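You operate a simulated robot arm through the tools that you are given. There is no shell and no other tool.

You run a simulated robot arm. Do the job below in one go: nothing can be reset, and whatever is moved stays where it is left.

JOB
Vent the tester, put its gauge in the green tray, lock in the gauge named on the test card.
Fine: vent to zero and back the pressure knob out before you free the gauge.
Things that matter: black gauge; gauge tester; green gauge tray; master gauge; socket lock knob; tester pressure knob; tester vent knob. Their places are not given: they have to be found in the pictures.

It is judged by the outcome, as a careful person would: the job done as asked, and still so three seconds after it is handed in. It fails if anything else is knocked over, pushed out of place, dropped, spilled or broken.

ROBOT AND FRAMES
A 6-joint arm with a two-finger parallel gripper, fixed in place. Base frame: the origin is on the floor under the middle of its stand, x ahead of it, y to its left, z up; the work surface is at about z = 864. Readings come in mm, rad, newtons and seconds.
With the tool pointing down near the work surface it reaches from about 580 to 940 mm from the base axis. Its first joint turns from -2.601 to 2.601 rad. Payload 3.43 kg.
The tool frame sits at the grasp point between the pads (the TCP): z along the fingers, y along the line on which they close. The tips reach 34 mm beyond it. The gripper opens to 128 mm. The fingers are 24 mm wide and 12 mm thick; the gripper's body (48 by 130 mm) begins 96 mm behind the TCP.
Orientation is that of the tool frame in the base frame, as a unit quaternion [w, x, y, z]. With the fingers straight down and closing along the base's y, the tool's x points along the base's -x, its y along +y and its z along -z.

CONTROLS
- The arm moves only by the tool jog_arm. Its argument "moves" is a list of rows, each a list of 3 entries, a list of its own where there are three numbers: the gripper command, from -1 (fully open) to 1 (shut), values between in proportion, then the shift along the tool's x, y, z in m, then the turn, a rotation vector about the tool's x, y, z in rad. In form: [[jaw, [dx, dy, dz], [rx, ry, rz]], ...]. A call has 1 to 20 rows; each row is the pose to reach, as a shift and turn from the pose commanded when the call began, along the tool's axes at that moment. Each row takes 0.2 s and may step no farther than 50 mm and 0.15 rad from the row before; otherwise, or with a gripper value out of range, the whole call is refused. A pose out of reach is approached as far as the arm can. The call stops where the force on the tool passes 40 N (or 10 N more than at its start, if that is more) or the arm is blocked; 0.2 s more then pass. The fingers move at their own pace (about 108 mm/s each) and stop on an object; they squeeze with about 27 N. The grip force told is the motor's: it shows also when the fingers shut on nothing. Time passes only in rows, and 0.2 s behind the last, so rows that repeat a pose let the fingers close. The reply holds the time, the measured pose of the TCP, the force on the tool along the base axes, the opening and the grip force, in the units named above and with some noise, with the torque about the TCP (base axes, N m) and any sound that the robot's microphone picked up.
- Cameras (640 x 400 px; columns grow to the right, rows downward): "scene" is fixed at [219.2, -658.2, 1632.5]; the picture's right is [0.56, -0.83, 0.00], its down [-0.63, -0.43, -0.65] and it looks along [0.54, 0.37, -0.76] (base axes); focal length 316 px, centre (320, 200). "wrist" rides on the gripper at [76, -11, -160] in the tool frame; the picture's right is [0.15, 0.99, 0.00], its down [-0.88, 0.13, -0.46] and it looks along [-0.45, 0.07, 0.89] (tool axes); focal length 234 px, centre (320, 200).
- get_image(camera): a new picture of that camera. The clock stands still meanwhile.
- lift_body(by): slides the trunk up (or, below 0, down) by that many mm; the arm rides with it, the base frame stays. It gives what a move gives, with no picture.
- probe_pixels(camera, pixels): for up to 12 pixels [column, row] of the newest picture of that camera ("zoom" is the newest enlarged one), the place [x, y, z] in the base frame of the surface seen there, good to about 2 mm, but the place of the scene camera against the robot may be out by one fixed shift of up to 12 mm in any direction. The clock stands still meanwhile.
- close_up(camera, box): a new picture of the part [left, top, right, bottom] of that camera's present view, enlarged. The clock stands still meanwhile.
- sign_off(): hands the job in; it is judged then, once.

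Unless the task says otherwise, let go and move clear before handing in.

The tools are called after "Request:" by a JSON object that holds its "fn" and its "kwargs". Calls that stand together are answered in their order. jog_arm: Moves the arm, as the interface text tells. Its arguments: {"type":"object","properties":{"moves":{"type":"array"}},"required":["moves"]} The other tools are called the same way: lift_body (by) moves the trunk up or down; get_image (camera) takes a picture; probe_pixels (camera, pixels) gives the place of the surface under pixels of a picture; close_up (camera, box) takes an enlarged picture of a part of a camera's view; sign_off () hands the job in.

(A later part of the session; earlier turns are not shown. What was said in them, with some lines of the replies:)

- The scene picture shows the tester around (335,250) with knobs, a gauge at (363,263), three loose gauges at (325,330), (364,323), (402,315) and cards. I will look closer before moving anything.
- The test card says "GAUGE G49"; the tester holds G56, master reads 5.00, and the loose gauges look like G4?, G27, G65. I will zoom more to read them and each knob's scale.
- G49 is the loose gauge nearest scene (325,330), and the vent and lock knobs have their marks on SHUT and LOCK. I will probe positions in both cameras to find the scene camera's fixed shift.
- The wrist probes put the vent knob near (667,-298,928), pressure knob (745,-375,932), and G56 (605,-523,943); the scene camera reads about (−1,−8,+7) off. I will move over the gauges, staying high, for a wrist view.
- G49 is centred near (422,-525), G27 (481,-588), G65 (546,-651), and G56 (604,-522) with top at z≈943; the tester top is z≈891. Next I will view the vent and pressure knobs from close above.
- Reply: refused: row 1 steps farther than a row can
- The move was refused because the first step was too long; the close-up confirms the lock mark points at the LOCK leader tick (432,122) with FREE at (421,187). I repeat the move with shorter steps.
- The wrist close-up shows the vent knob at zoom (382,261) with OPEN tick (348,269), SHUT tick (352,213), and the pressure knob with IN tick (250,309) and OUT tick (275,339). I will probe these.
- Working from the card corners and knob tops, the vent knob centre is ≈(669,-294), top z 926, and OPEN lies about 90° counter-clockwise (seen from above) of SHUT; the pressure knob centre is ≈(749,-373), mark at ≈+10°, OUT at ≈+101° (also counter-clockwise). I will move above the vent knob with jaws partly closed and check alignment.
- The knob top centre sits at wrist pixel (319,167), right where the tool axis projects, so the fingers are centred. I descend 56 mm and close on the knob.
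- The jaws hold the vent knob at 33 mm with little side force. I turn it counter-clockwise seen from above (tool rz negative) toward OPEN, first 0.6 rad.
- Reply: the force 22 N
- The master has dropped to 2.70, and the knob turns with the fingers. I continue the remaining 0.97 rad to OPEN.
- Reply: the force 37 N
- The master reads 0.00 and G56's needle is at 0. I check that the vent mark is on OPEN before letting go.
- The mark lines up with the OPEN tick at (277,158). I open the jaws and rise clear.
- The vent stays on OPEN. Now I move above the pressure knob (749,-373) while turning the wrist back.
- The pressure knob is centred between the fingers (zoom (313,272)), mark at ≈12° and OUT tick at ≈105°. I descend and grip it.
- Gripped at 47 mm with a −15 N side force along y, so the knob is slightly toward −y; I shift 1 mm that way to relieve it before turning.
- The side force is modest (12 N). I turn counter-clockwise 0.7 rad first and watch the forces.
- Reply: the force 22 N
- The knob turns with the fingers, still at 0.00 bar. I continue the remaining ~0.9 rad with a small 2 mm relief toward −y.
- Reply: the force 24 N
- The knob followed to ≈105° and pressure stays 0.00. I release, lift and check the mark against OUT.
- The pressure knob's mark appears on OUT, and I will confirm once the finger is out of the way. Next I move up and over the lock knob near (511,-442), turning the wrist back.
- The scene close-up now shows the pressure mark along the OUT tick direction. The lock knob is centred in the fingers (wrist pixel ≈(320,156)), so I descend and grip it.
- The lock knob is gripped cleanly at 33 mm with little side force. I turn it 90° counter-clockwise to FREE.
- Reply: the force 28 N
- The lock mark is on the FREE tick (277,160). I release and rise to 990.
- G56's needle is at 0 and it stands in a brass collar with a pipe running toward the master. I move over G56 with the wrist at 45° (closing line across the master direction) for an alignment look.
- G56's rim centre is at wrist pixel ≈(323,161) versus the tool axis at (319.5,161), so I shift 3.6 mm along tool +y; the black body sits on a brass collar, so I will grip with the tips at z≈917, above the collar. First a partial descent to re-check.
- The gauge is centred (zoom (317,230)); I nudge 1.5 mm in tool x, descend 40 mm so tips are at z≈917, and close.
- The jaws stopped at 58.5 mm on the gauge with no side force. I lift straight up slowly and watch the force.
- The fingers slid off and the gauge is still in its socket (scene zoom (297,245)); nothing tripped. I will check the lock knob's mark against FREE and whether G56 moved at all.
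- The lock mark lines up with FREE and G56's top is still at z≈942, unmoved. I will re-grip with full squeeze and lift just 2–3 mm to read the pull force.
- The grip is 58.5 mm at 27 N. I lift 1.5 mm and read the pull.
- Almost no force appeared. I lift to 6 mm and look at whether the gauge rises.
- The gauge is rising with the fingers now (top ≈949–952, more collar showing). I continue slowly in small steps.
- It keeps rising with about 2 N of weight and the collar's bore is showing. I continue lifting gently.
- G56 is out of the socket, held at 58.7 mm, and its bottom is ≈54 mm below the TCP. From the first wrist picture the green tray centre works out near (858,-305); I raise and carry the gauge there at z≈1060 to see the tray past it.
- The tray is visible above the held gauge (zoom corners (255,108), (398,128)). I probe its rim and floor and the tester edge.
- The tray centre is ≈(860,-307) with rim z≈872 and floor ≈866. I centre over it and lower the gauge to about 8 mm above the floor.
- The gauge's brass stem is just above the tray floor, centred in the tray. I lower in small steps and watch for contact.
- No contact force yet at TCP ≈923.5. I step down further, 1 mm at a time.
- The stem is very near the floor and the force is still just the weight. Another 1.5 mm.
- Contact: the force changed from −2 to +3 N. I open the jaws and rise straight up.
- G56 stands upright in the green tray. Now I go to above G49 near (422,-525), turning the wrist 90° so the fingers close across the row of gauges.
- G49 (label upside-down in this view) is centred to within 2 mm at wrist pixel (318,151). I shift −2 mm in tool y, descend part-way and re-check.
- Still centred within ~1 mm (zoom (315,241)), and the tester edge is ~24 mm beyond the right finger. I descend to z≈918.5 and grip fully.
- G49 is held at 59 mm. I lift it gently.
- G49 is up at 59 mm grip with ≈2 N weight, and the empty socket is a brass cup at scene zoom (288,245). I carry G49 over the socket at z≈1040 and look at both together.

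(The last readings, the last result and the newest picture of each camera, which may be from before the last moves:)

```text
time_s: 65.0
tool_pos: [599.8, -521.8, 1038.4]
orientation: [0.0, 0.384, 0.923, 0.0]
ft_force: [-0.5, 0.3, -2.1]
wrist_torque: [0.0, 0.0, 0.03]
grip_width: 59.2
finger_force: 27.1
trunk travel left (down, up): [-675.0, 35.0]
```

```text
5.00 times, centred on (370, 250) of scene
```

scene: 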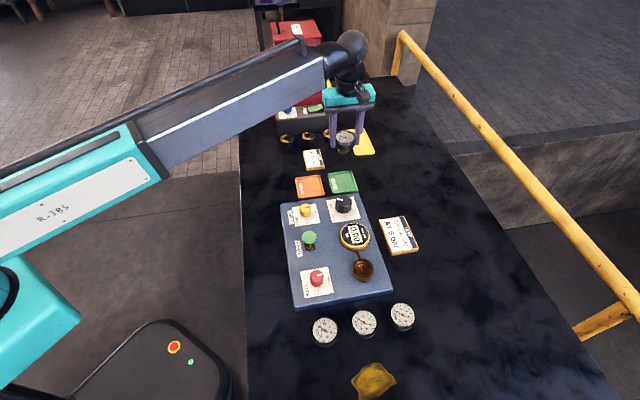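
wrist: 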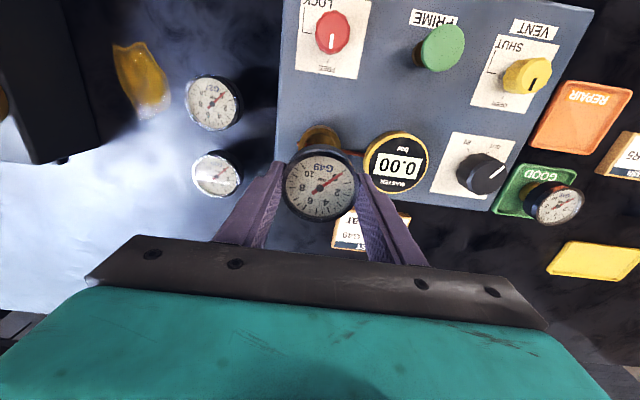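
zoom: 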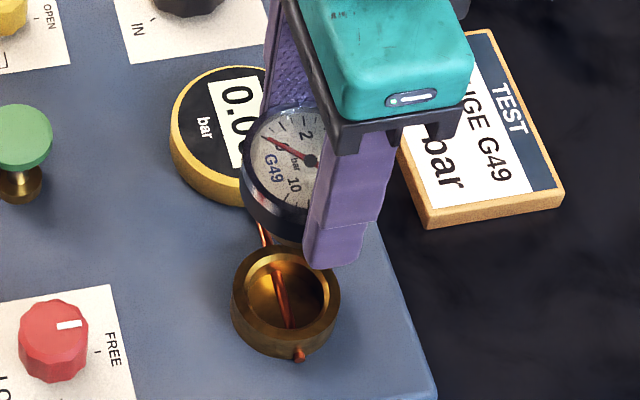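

In the wrist zoom the cup's rim (outer edges x≈262–380, top y≈120) sits nearly straight below G49 (hub at (319,288)). I probe the cup rim from both cameras to refine the alignment.

Request:
{"fn": "close_up", "kwargs": {"camera": "wrist", "box": [280, 110, 360, 160]}}

Request:
{"fn": "probe_pixels", "kwargs": {"camera": "zoom", "pixels": [[320, 100], [250, 120], [400, 125], [200, 160], [450, 170], [320, 150], [320, 110], [180, 200], [470, 200], [320, 340], [270, 110], [370, 110]]}}

```text
8.00 times, centred on (320, 135) of wrist
```

zoom: 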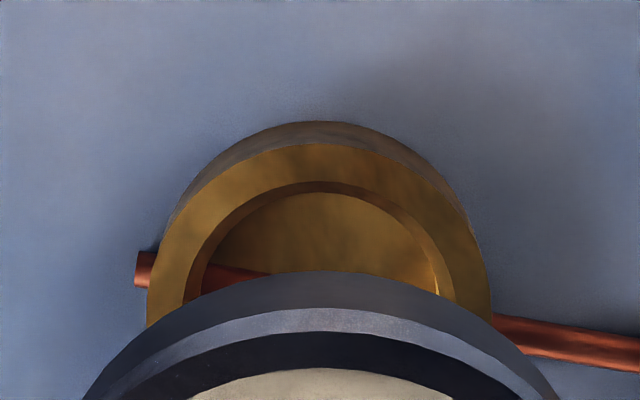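

```text
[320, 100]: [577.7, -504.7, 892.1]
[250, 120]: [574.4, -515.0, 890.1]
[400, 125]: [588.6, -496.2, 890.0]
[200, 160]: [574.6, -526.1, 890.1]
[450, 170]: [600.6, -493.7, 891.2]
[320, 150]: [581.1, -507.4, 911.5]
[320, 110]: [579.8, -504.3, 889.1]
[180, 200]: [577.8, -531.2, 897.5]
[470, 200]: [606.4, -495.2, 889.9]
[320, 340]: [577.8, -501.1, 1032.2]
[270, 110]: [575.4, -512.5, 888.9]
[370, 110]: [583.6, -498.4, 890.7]
```

The cup rim is at z≈911.5; the views suggest I'm within 1–2 mm. I lower to z=994.4, the same height at which I pictured G56 directly above the socket, so the scene views can be compared pixel by pixel.

Request:
{"fn": "jog_arm", "kwargs": {"moves": [[1, [0, 0, 0.008], [0, 0, 0]], [1, [0, 0, 0.02], [0, 0, 0]], [1, [0, 0, 0.034], [0, 0, 0]], [1, [0, 0, 0.043], [0, 0, 0]], [1, [0, 0, 0.0461], [0, 0, 0]], [1, [0, 0, 0.0461], [0, 0, 0]]]}}

Request:
{"fn": "close_up", "kwargs": {"camera": "scene", "box": [330, 220, 410, 290]}}

Request:
{"fn": "close_up", "kwargs": {"camera": "scene", "box": [340, 235, 400, 285]}}

Request:
{"fn": "close_up", "kwargs": {"camera": "wrist", "box": [280, 130, 360, 200]}}

```text
time_s: 66.4
tool_pos: [600.0, -522.4, 993.1]
orientation: [0.0, 0.383, 0.924, 0.0]
ft_force: [0.1, 0.3, -1.6]
wrist_torque: [0.02, -0.01, -0.01]
grip_width: 59.1
finger_force: 27.1
trunk travel left (down, up): [-675.0, 35.0]
```

```text
5.71 times, centred on (370, 255) of scene
```

zoom: 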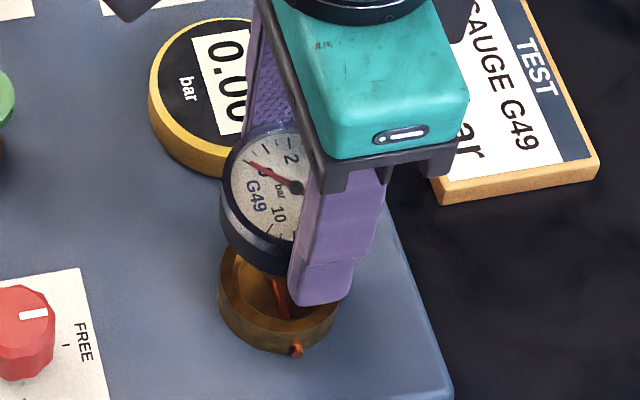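

```text
8.00 times, centred on (370, 260) of scene
```

zoom: 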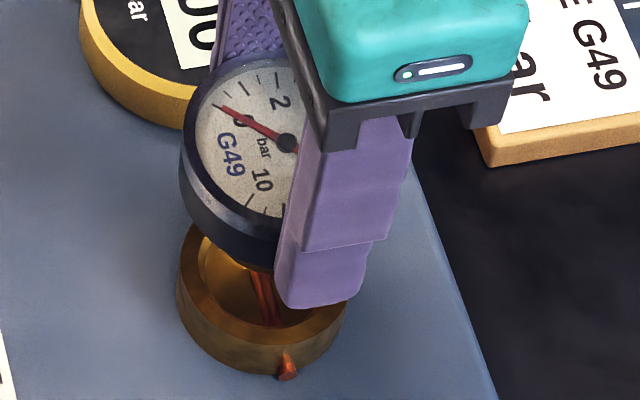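

```text
5.71 times, centred on (320, 165) of wrist
```

zoom: 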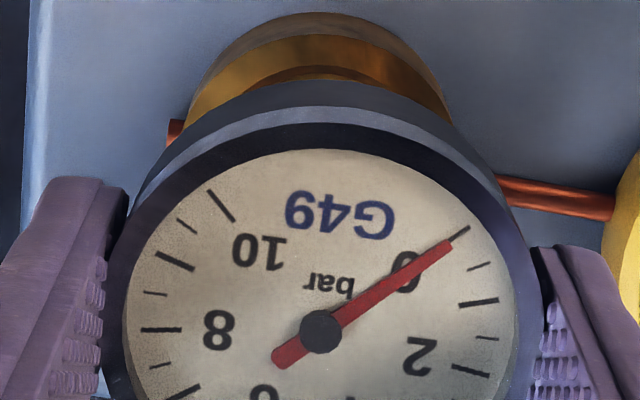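

Comparing pixel by pixel, G49's hub (scene (365.9,252.7)) versus G56's seated line and the cup in the wrist zoom both say the gauge needs about −1.6 mm in tool x and a hair in +y. I apply that and descend to just above the cup rim.

Request:
{"fn": "jog_arm", "kwargs": {"moves": [[1, [-0.0016, 0.0004, 0], [0, 0, 0]], [1, [-0.0016, 0.0004, 0.008], [0, 0, 0]], [1, [-0.0016, 0.0004, 0.015], [0, 0, 0]], [1, [-0.0016, 0.0004, 0.02], [0, 0, 0]], [1, [-0.0016, 0.0004, 0.02], [0, 0, 0]]]}}

Request:
{"fn": "close_up", "kwargs": {"camera": "scene", "box": [340, 235, 400, 285]}}

Request:
{"fn": "close_up", "kwargs": {"camera": "wrist", "box": [280, 130, 360, 200]}}

```text
time_s: 67.6
tool_pos: [602.4, -524.7, 973.6]
orientation: [0.0, 0.383, 0.924, 0.001]
ft_force: [0.9, 0.3, -1.9]
wrist_torque: [-0.01, 0.03, -0.01]
grip_width: 58.9
finger_force: 26.6
trunk travel left (down, up): [-675.0, 35.0]
```

```text
8.00 times, centred on (370, 260) of scene
```

zoom: 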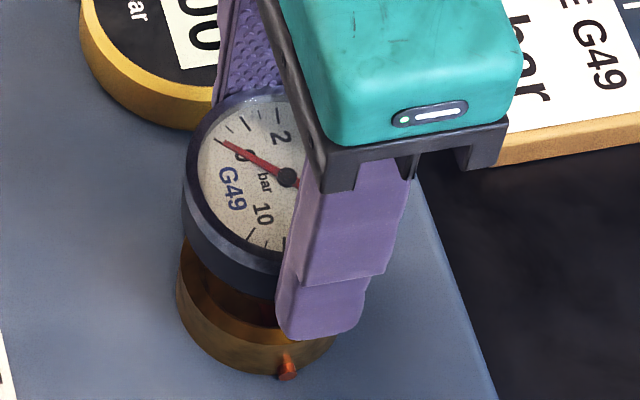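

```text
5.71 times, centred on (320, 165) of wrist
```

zoom: 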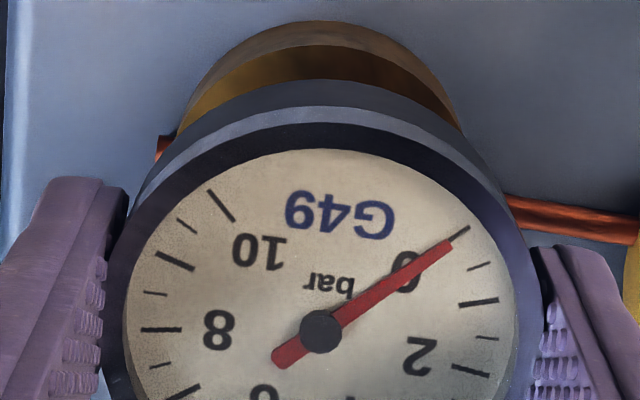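

Now the cup and gauge appear within ~0.7 mm of each other (slightly over-corrected in x); I step back 0.5 mm and lower to where the stem enters the cup, watching the force.

Request:
{"fn": "jog_arm", "kwargs": {"moves": [[1, [0.0005, 0.0002, 0.003], [0, 0, 0]], [1, [0.0005, 0.0002, 0.006], [0, 0, 0]], [1, [0.0005, 0.0002, 0.008], [0, 0, 0]], [1, [0.0005, 0.0002, 0.0095], [0, 0, 0]]]}}

```text
time_s: 68.6
tool_pos: [601.3, -524.9, 963.4]
orientation: [0.0, 0.384, 0.924, 0.0]
ft_force: [0.5, -0.2, -1.3]
wrist_torque: [-0.03, 0.0, 0.02]
grip_width: 58.9
finger_force: 27.5
trunk travel left (down, up): [-675.0, 35.0]
```

No contact yet with the stem at the rim level. I continue down 3 mm.

Request:
{"fn": "jog_arm", "kwargs": {"moves": [[1, [0, 0, 0.001], [0, 0, 0]], [1, [0, 0, 0.002], [0, 0, 0]], [1, [0, 0, 0.003], [0, 0, 0]]]}}

Request:
{"fn": "close_up", "kwargs": {"camera": "scene", "box": [340, 235, 400, 285]}}

```text
time_s: 69.4
tool_pos: [600.9, -523.9, 960.6]
orientation: [0.0, 0.383, 0.924, 0.0]
ft_force: [1.1, -0.5, -1.6]
wrist_torque: [0.02, 0.01, -0.04]
grip_width: 59.3
finger_force: 27.2
trunk travel left (down, up): [-675.0, 35.0]
```

```text
8.00 times, centred on (370, 260) of scene
```

zoom: 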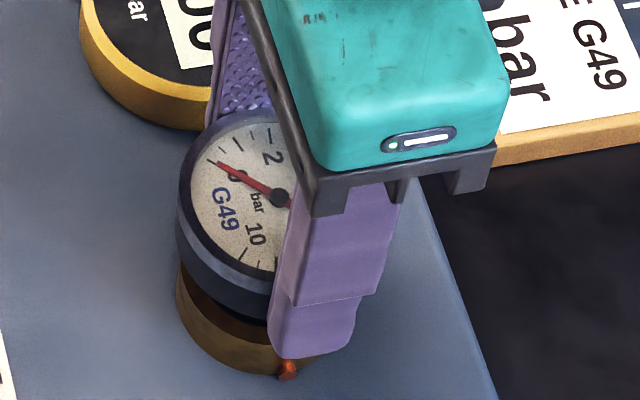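

The stem is now below the rim with no contact, and the hub (364.9,259.6) is on G56's line. I continue lowering toward the seat.

Request:
{"fn": "jog_arm", "kwargs": {"moves": [[1, [0, 0, 0.0015], [0, 0, 0]], [1, [0, 0, 0.003], [0, 0, 0]], [1, [0, 0, 0.0045], [0, 0, 0]], [1, [0, 0, 0.006], [0, 0, 0]]]}}

```text
time_s: 70.4
tool_pos: [601.6, -523.0, 955.2]
orientation: [0.0, 0.384, 0.923, 0.0]
ft_force: [0.5, -0.5, -1.5]
wrist_torque: [0.02, -0.03, 0.0]
grip_width: 58.9
finger_force: 27.0
trunk travel left (down, up): [-675.0, 35.0]
```

Request:
{"fn": "jog_arm", "kwargs": {"moves": [[1, [0, 0, 0.0012], [0, 0, 0]], [1, [0, 0, 0.0024], [0, 0, 0]], [1, [0, 0, 0.0035], [0, 0, 0]]]}}

Request:
{"fn": "close_up", "kwargs": {"camera": "scene", "box": [340, 235, 400, 285]}}

```text
time_s: 71.2
tool_pos: [601.7, -524.1, 952.4]
orientation: [0.0, 0.384, 0.923, 0.0]
ft_force: [0.0, -0.3, 0.2]
wrist_torque: [0.02, 0.01, 0.01]
grip_width: 58.9
finger_force: 26.8
trunk travel left (down, up): [-675.0, 35.0]
```

```text
8.00 times, centred on (370, 260) of scene
```

zoom: 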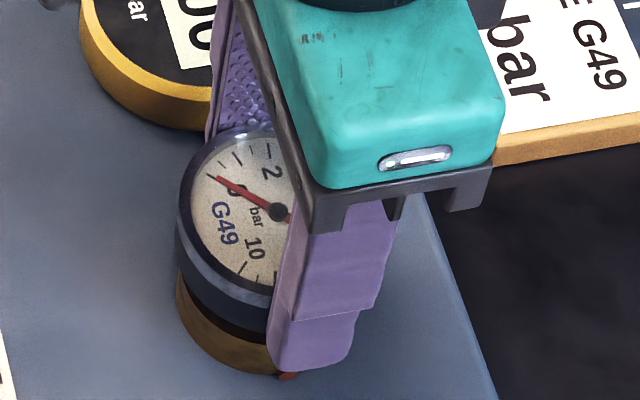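

The hub is now at G56's seated pixel (row 261.5) and the force is beginning to change. I press a little further to confirm it's seated.

Request:
{"fn": "jog_arm", "kwargs": {"moves": [[1, [0, 0, 0.0006], [0, 0, 0]], [1, [0, 0, 0.0012], [0, 0, 0]]]}}

```text
time_s: 71.8
tool_pos: [602.1, -524.3, 951.5]
orientation: [0.001, 0.383, 0.924, -0.001]
ft_force: [1.4, -1.8, 11.7]
wrist_torque: [0.03, 0.05, 0.01]
grip_width: 59.0
finger_force: 27.0
trunk travel left (down, up): [-675.0, 35.0]
```

Firm contact (≈12 N) at the same height G56 sat at, so G49 is seated. I open the jaws and rise straight up.

Request:
{"fn": "jog_arm", "kwargs": {"moves": [[0.0, [0, 0, 0], [0, 0, 0]], [-0.2, [0, 0, 0], [0, 0, 0]], [-0.2, [0, 0, 0], [0, 0, 0]], [-0.2, [0, 0, -0.01], [0, 0, 0]], [-0.2, [0, 0, -0.03], [0, 0, 0]], [-0.2, [0, 0, -0.06], [0, 0, 0]], [-0.2, [0, 0, -0.085], [0, 0, 0]]]}}

Request:
{"fn": "get_image", "kwargs": {"camera": "wrist"}}

Request:
{"fn": "close_up", "kwargs": {"camera": "wrist", "box": [260, 90, 380, 190]}}

Request:
{"fn": "close_up", "kwargs": {"camera": "scene", "box": [330, 230, 400, 290]}}

```text
time_s: 73.4
tool_pos: [599.7, -522.4, 1036.2]
orientation: [-0.001, 0.383, 0.924, 0.0]
ft_force: [-0.8, 0.6, 0.6]
wrist_torque: [-0.03, 0.01, 0.02]
grip_width: 76.8
finger_force: 0.1
trunk travel left (down, up): [-675.0, 35.0]
```

```text
taken
```

wrist: 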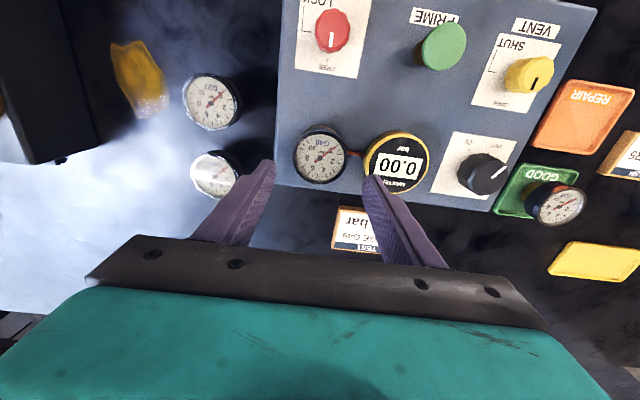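

```text
4.00 times, centred on (320, 140) of wrist
```

zoom: 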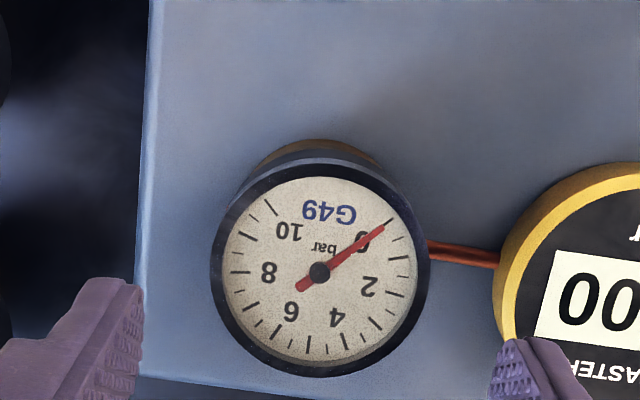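

```text
6.67 times, centred on (365, 260) of scene
```

zoom: 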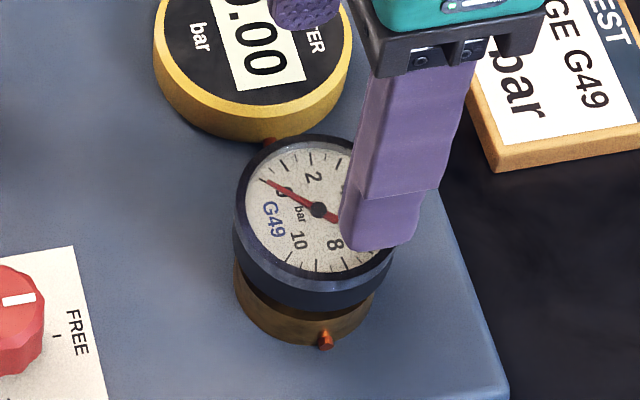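

G49 sits just as G56 did (hub at zoom (318,210)). Now I move over the lock knob with the wrist at +45° so I can turn it 90° clockwise back to LOCK.

Request:
{"fn": "jog_arm", "kwargs": {"moves": [[-0.2, [0.0101, -0.0005, 0], [0, 0, -0.131]], [-0.1, [0.0202, -0.001, 0], [0, 0, -0.262]], [0, [0.0303, -0.0015, 0], [0, 0, -0.393]], [0, [0.0404, -0.002, 0], [0, 0, -0.524]], [0, [0.0505, -0.0025, 0], [0, 0, -0.655]], [0, [0.0606, -0.003, 0], [0, 0, -0.785]], [0, [0.0707, -0.0036, 0.002], [0, 0, -0.916]], [0, [0.0808, -0.0041, 0.004], [0, 0, -1.047]], [0, [0.0909, -0.0046, 0.006], [0, 0, -1.178]], [0, [0.101, -0.0051, 0.009], [0, 0, -1.309]], [0, [0.1111, -0.0056, 0.012], [0, 0, -1.44]], [0, [0.1212, -0.0061, 0.014], [0, 0, -1.571]], [0, [0.1212, -0.0061, 0.014], [0, 0, -1.571]]]}}

Request:
{"fn": "get_image", "kwargs": {"camera": "wrist"}}

Request:
{"fn": "close_up", "kwargs": {"camera": "wrist", "box": [240, 80, 400, 200]}}

```text
time_s: 76.2
tool_pos: [511.9, -441.5, 1021.0]
orientation: [0.0, -0.382, 0.924, 0.0]
ft_force: [-0.5, 0.4, 0.1]
wrist_torque: [0.0, 0.03, 0.0]
grip_width: 64.0
finger_force: 0.0
trunk travel left (down, up): [-675.0, 35.0]
```

```text
taken
```

wrist: 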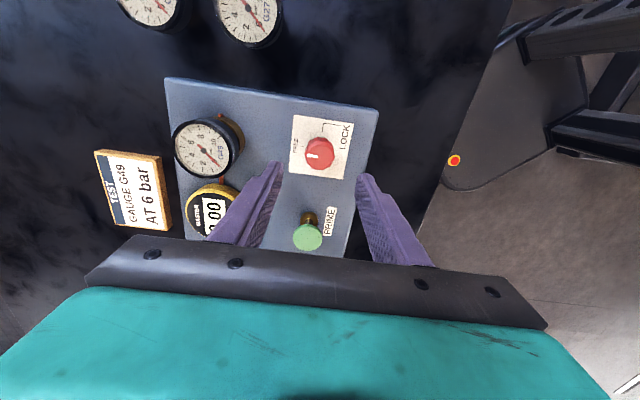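

```text
3.33 times, centred on (320, 140) of wrist
```

zoom: 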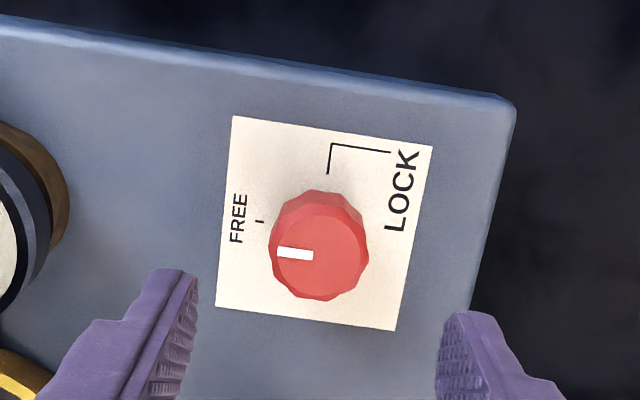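

The lock knob is centred (zoom (320,251)), still at FREE, with the LOCK tick at (330,165). I descend and grip.

Request:
{"fn": "jog_arm", "kwargs": {"moves": [[0, [0, 0, 0.03], [0, 0, 0]], [0, [0, 0, 0.06], [0, 0, 0]], [0, [0, 0, 0.08], [0, 0, 0]], [0, [0, 0, 0.0908], [0, 0, 0]], [0, [0, 0, 0.0908], [0, 0, 0]], [1, [0, 0, 0.0908], [0, 0, 0]], [1, [0, 0, 0.0908], [0, 0, 0]], [1, [0, 0, 0.0908], [0, 0, 0]]]}}

```text
time_s: 78.0
tool_pos: [511.6, -441.9, 931.7]
orientation: [0.0, -0.382, 0.924, -0.001]
ft_force: [1.7, -4.1, 0.0]
wrist_torque: [-0.2, -0.27, -0.01]
grip_width: 33.9
finger_force: 44.8
trunk travel left (down, up): [-675.0, 35.0]
```

Gripped at 34 mm with little side force. I turn 90° clockwise seen from above (tool rz positive) to LOCK.

Request:
{"fn": "jog_arm", "kwargs": {"moves": [[1, [0, 0, 0], [0, 0, 0.12]], [1, [0, 0, 0], [0, 0, 0.24]], [1, [0, 0, 0], [0, 0, 0.36]], [1, [0, 0, 0], [0, 0, 0.48]], [1, [0, 0, 0], [0, 0, 0.6]], [1, [0, 0, 0], [0, 0, 0.72]], [1, [0, 0, 0], [0, 0, 0.84]], [1, [0, 0, 0], [0, 0, 0.96]], [1, [0, 0, 0], [0, 0, 1.08]], [1, [0, 0, 0], [0, 0, 1.2]], [1, [0, 0, 0], [0, 0, 1.32]], [1, [0, 0, 0], [0, 0, 1.44]], [1, [0, 0, 0], [0, 0, 1.571]], [1, [0, 0, 0], [0, 0, 1.571]]]}}

Request:
{"fn": "get_image", "kwargs": {"camera": "wrist"}}

Request:
{"fn": "close_up", "kwargs": {"camera": "wrist", "box": [240, 100, 400, 240]}}

```text
time_s: 81.0
tool_pos: [512.2, -442.8, 931.3]
orientation: [0.001, 0.384, 0.923, 0.0]
ft_force: [9.8, -4.3, 19.1]
wrist_torque: [-0.73, -0.96, 0.01]
grip_width: 33.6
finger_force: 44.9
trunk travel left (down, up): [-675.0, 35.0]
```

```text
taken
```

wrist: 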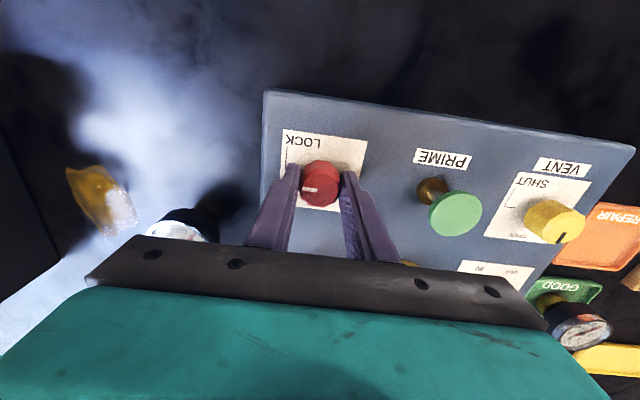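

```text
2.86 times, centred on (320, 170) of wrist
```

zoom: 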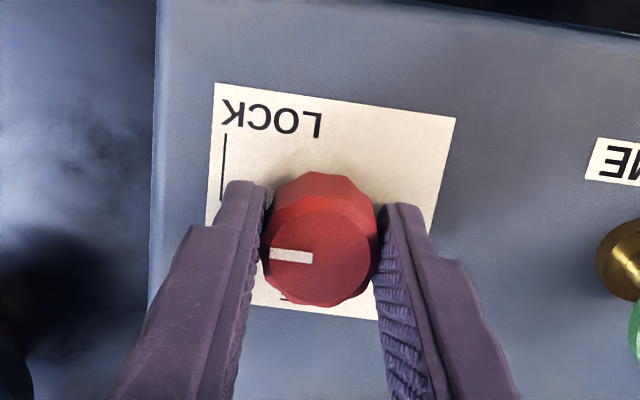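

The knob followed and the mark points toward the LOCK bracket. I release, lift and verify.

Request:
{"fn": "jog_arm", "kwargs": {"moves": [[0, [0, 0, 0], [0, 0, 0]], [0, [0, 0, 0], [0, 0, 0]], [0, [0, 0, -0.02], [0, 0, 0]], [0, [0, 0, -0.05], [0, 0, 0]], [0, [0, 0, -0.09], [0, 0, 0]], [0, [0, 0, -0.13], [0, 0, 0]], [0, [0, 0, -0.13], [0, 0, 0]]]}}

Request:
{"fn": "get_image", "kwargs": {"camera": "wrist"}}

Request:
{"fn": "close_up", "kwargs": {"camera": "wrist", "box": [260, 70, 380, 170]}}

Request:
{"fn": "get_image", "kwargs": {"camera": "scene"}}

```text
time_s: 82.6
tool_pos: [512.0, -441.3, 1061.3]
orientation: [0.0, 0.383, 0.924, 0.0]
ft_force: [0.4, -0.9, 0.0]
wrist_torque: [-0.04, 0.0, 0.05]
grip_width: 64.1
finger_force: 0.0
trunk travel left (down, up): [-675.0, 35.0]
```

```text
taken
```

wrist: 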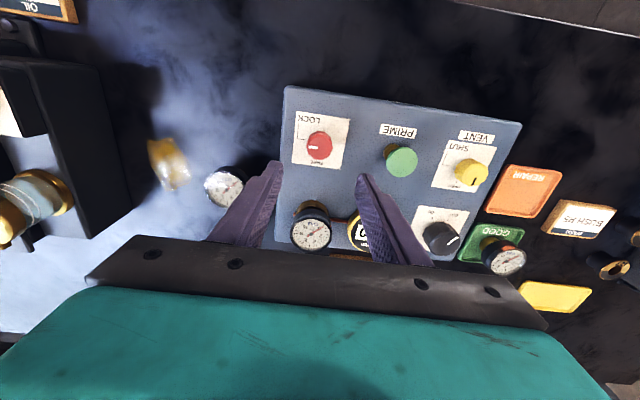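

```text
4.00 times, centred on (320, 120) of wrist
```

zoom: 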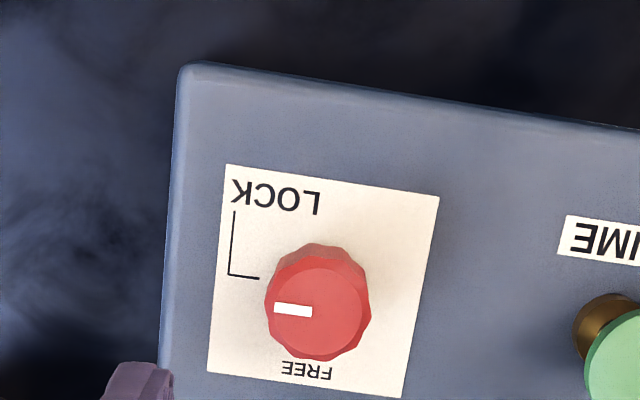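

```text
taken
```

scene: 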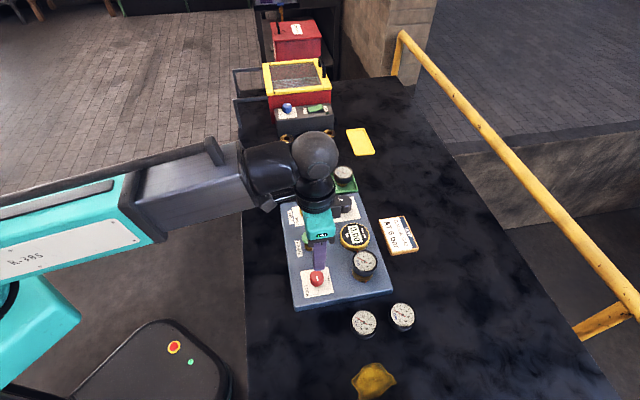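

The lock mark is on the LOCK tick (258,278), and nothing else has moved. I raise the arm and move back to the starting area to inspect the whole setup from the scene camera.

Request:
{"fn": "jog_arm", "kwargs": {"moves": [[0, [0, 0, -0.04], [0, 0, 0]], [0, [0, 0, -0.085], [0, 0, 0]], [0, [-0.018, 0.033, -0.089], [0, 0, 0]], [0, [-0.036, 0.066, -0.089], [0, 0, 0]], [0, [-0.054, 0.099, -0.089], [0, 0, 0]], [0, [-0.072, 0.132, -0.089], [0, 0, 0]], [0, [-0.09, 0.165, -0.089], [0, 0, 0]], [0, [-0.108, 0.1987, -0.089], [0, 0, 0]], [0, [-0.108, 0.1987, -0.089], [0, 0, 0]]]}}

Request:
{"fn": "get_image", "kwargs": {"camera": "scene"}}

Request:
{"fn": "close_up", "kwargs": {"camera": "scene", "box": [270, 160, 430, 260]}}

Request:
{"fn": "close_up", "kwargs": {"camera": "scene", "box": [290, 240, 430, 340]}}

Request:
{"fn": "get_image", "kwargs": {"camera": "wrist"}}

```text
time_s: 83.2
tool_pos: [515.9, -444.1, 1142.5]
orientation: [0.009, 0.383, 0.924, -0.004]
ft_force: [7.1, -6.4, -15.0]
wrist_torque: [0.16, 0.43, -0.09]
grip_width: 64.1
finger_force: 0.1
trunk travel left (down, up): [-675.0, 35.0]
stopped in row 3: the force on the tool passed its limit at 70 N (the readings are from after the stop); the commanded pose is now the measured one
```

```text
taken
```

scene: 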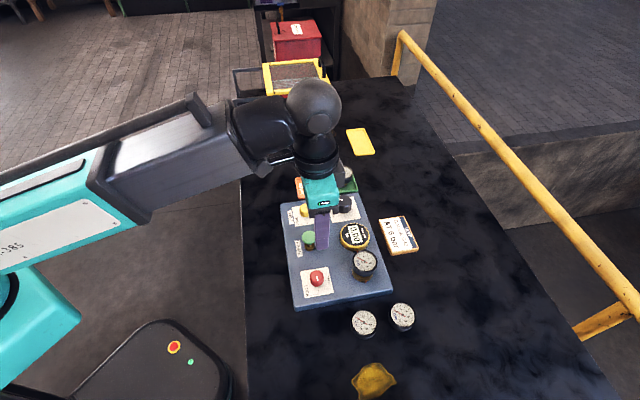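

```text
4.00 times, centred on (350, 210) of scene
```

zoom: 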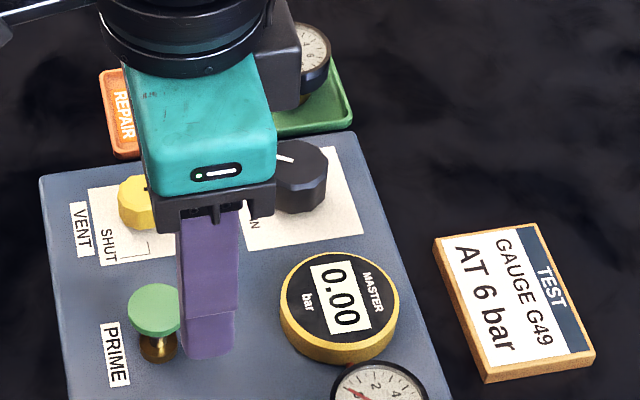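

```text
4.00 times, centred on (360, 290) of scene
```

zoom: 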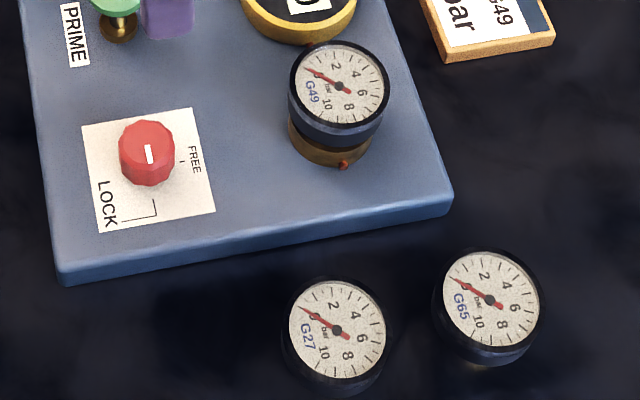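

```text
taken
```

wrist: 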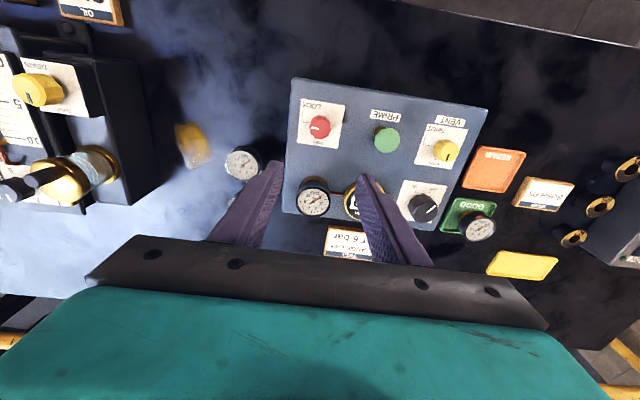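

The move stopped at z≈1142 with a force on the tool; nothing in the scene is near there, so the hand seems to have met the arm's own forearm in this folded pose. All objects are unmoved, so I back down a little and read the force.

Request:
{"fn": "jog_arm", "kwargs": {"moves": [[0, [0, 0, 0.015], [0, 0, 0]], [0, [0, 0, 0.035], [0, 0, 0]], [0, [0, 0, 0.05], [0, 0, 0]]]}}

```text
time_s: 84.0
tool_pos: [517.7, -444.1, 1092.4]
orientation: [0.007, 0.383, 0.924, -0.003]
ft_force: [-0.8, -1.0, 0.5]
wrist_torque: [-0.01, 0.02, -0.02]
grip_width: 64.2
finger_force: 0.1
trunk travel left (down, up): [-675.0, 35.0]
```

Free again with no residual force. I move outward at this height, turning the wrist back toward its starting angle.

Request:
{"fn": "jog_arm", "kwargs": {"moves": [[0, [-0.013, 0.024, 0], [0, 0, -0.098]], [0, [-0.026, 0.0485, 0], [0, 0, -0.196]], [0, [-0.039, 0.073, 0], [0, 0, -0.294]], [0, [-0.052, 0.097, 0], [0, 0, -0.393]], [0, [-0.065, 0.121, 0], [0, 0, -0.491]], [0, [-0.078, 0.1455, 0], [0, 0, -0.589]], [0, [-0.091, 0.17, 0], [0, 0, -0.687]], [0, [-0.104, 0.194, 0], [0, 0, -0.785]], [0, [-0.104, 0.194, -0.025], [0, 0, -0.785]], [0, [-0.104, 0.194, -0.05], [0, 0, -0.785]], [0, [-0.104, 0.194, -0.05], [0, 0, -0.785]]]}}

Request:
{"fn": "get_image", "kwargs": {"camera": "scene"}}

Request:
{"fn": "close_up", "kwargs": {"camera": "scene", "box": [270, 160, 430, 260]}}

Request:
{"fn": "close_up", "kwargs": {"camera": "scene", "box": [280, 240, 440, 340]}}

```text
time_s: 86.5
tool_pos: [727.2, -380.2, 1142.1]
orientation: [0.005, 0.0, 1.0, -0.006]
ft_force: [-0.6, -0.3, -0.8]
wrist_torque: [0.0, -0.01, 0.01]
grip_width: 64.0
finger_force: 0.0
trunk travel left (down, up): [-675.0, 35.0]
```

```text
taken
```

scene: 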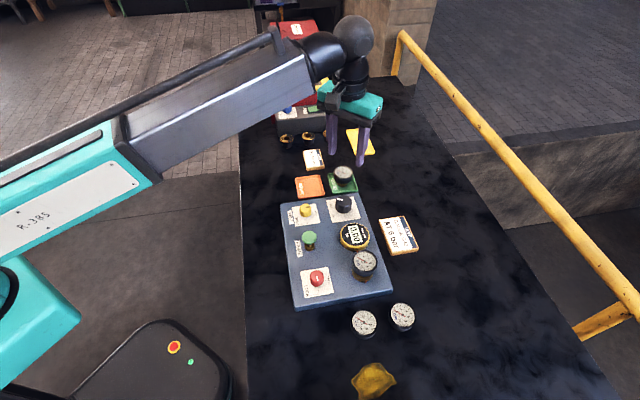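

```text
4.00 times, centred on (350, 210) of scene
```

zoom: 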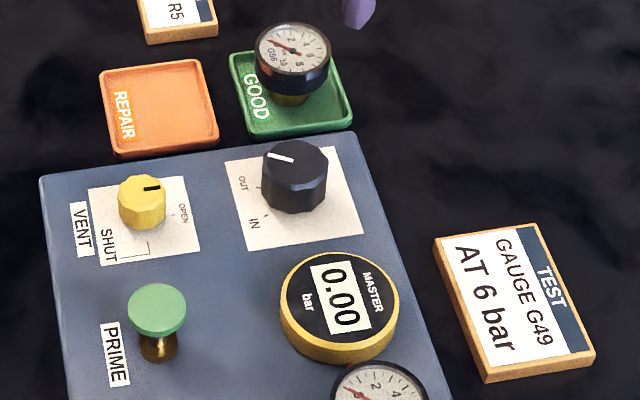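

```text
4.00 times, centred on (360, 290) of scene
```

zoom: 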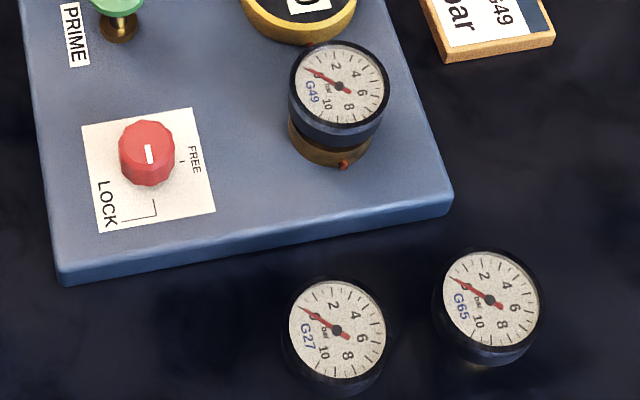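

Everything looks in place: vent on OPEN, master 0.00, G56 in the green tray, G49 seated, lock on LOCK. I take a last magnified look at the pressure and lock knobs before handing in.

Request:
{"fn": "close_up", "kwargs": {"camera": "scene", "box": [320, 185, 370, 225]}}

Request:
{"fn": "close_up", "kwargs": {"camera": "scene", "box": [290, 255, 350, 305]}}

Request:
{"fn": "close_up", "kwargs": {"camera": "scene", "box": [345, 240, 385, 290]}}

```text
10.00 times, centred on (345, 205) of scene
```

zoom: 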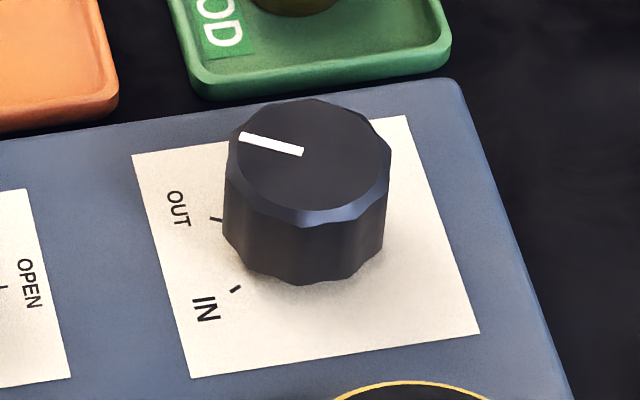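

```text
8.00 times, centred on (320, 280) of scene
```

zoom: 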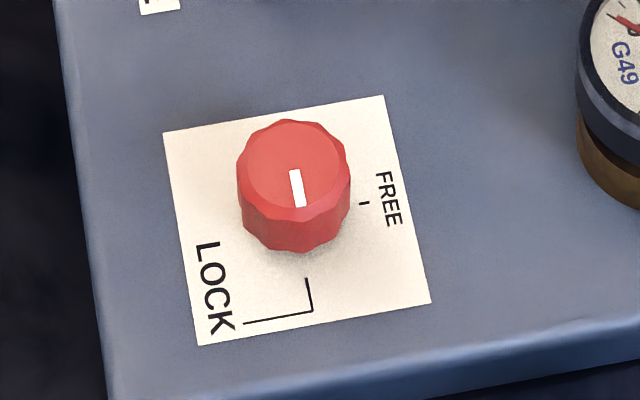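

```text
8.00 times, centred on (365, 265) of scene
```

zoom: 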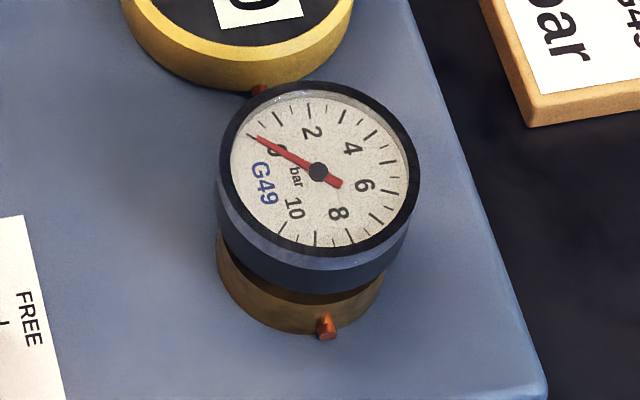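

The pressure mark (240,137) lies along OUT, the lock mark matches its original LOCK position exactly, and G49 is fully seated in the cup. The arm is clear with the jaws open, so I hand the job in.

Request:
{"fn": "sign_off", "kwargs": {}}

```text
The job is handed in.
```

The job is done and handed in. The last pictures before hand-in show this:

- **Vent:** I turned the vent knob from SHUT to OPEN, and the master gauge went from 5.00 to 0.00 bar. I left the vent open.
- **Pressure knob:** I backed it out to the OUT mark before freeing the gauge.
- **Old gauge:** With the lock knob on FREE, I lifted G56 out and stood it upright in the green GOOD tray.
- **Card gauge:** The test card names G49. I seated it in the socket at the same height G56 had sat, then turned the lock knob back to LOCK.

Two things did not go smoothly:

- **First lift of G56:** The fingers slid off and the gauge stayed in its socket. The second lift, done slowly, worked.
- **Stop while backing away:** After the lock was set, the arm stopped on a 70 N force about 200 mm above the tester. Nothing in the scene was near it, so it most likely touched its own forearm. I backed off, and the pictures afterwards show nothing on the bench moved.

I did not pressurise the tester to the 6 bar shown on the card, since the job did not ask for it.
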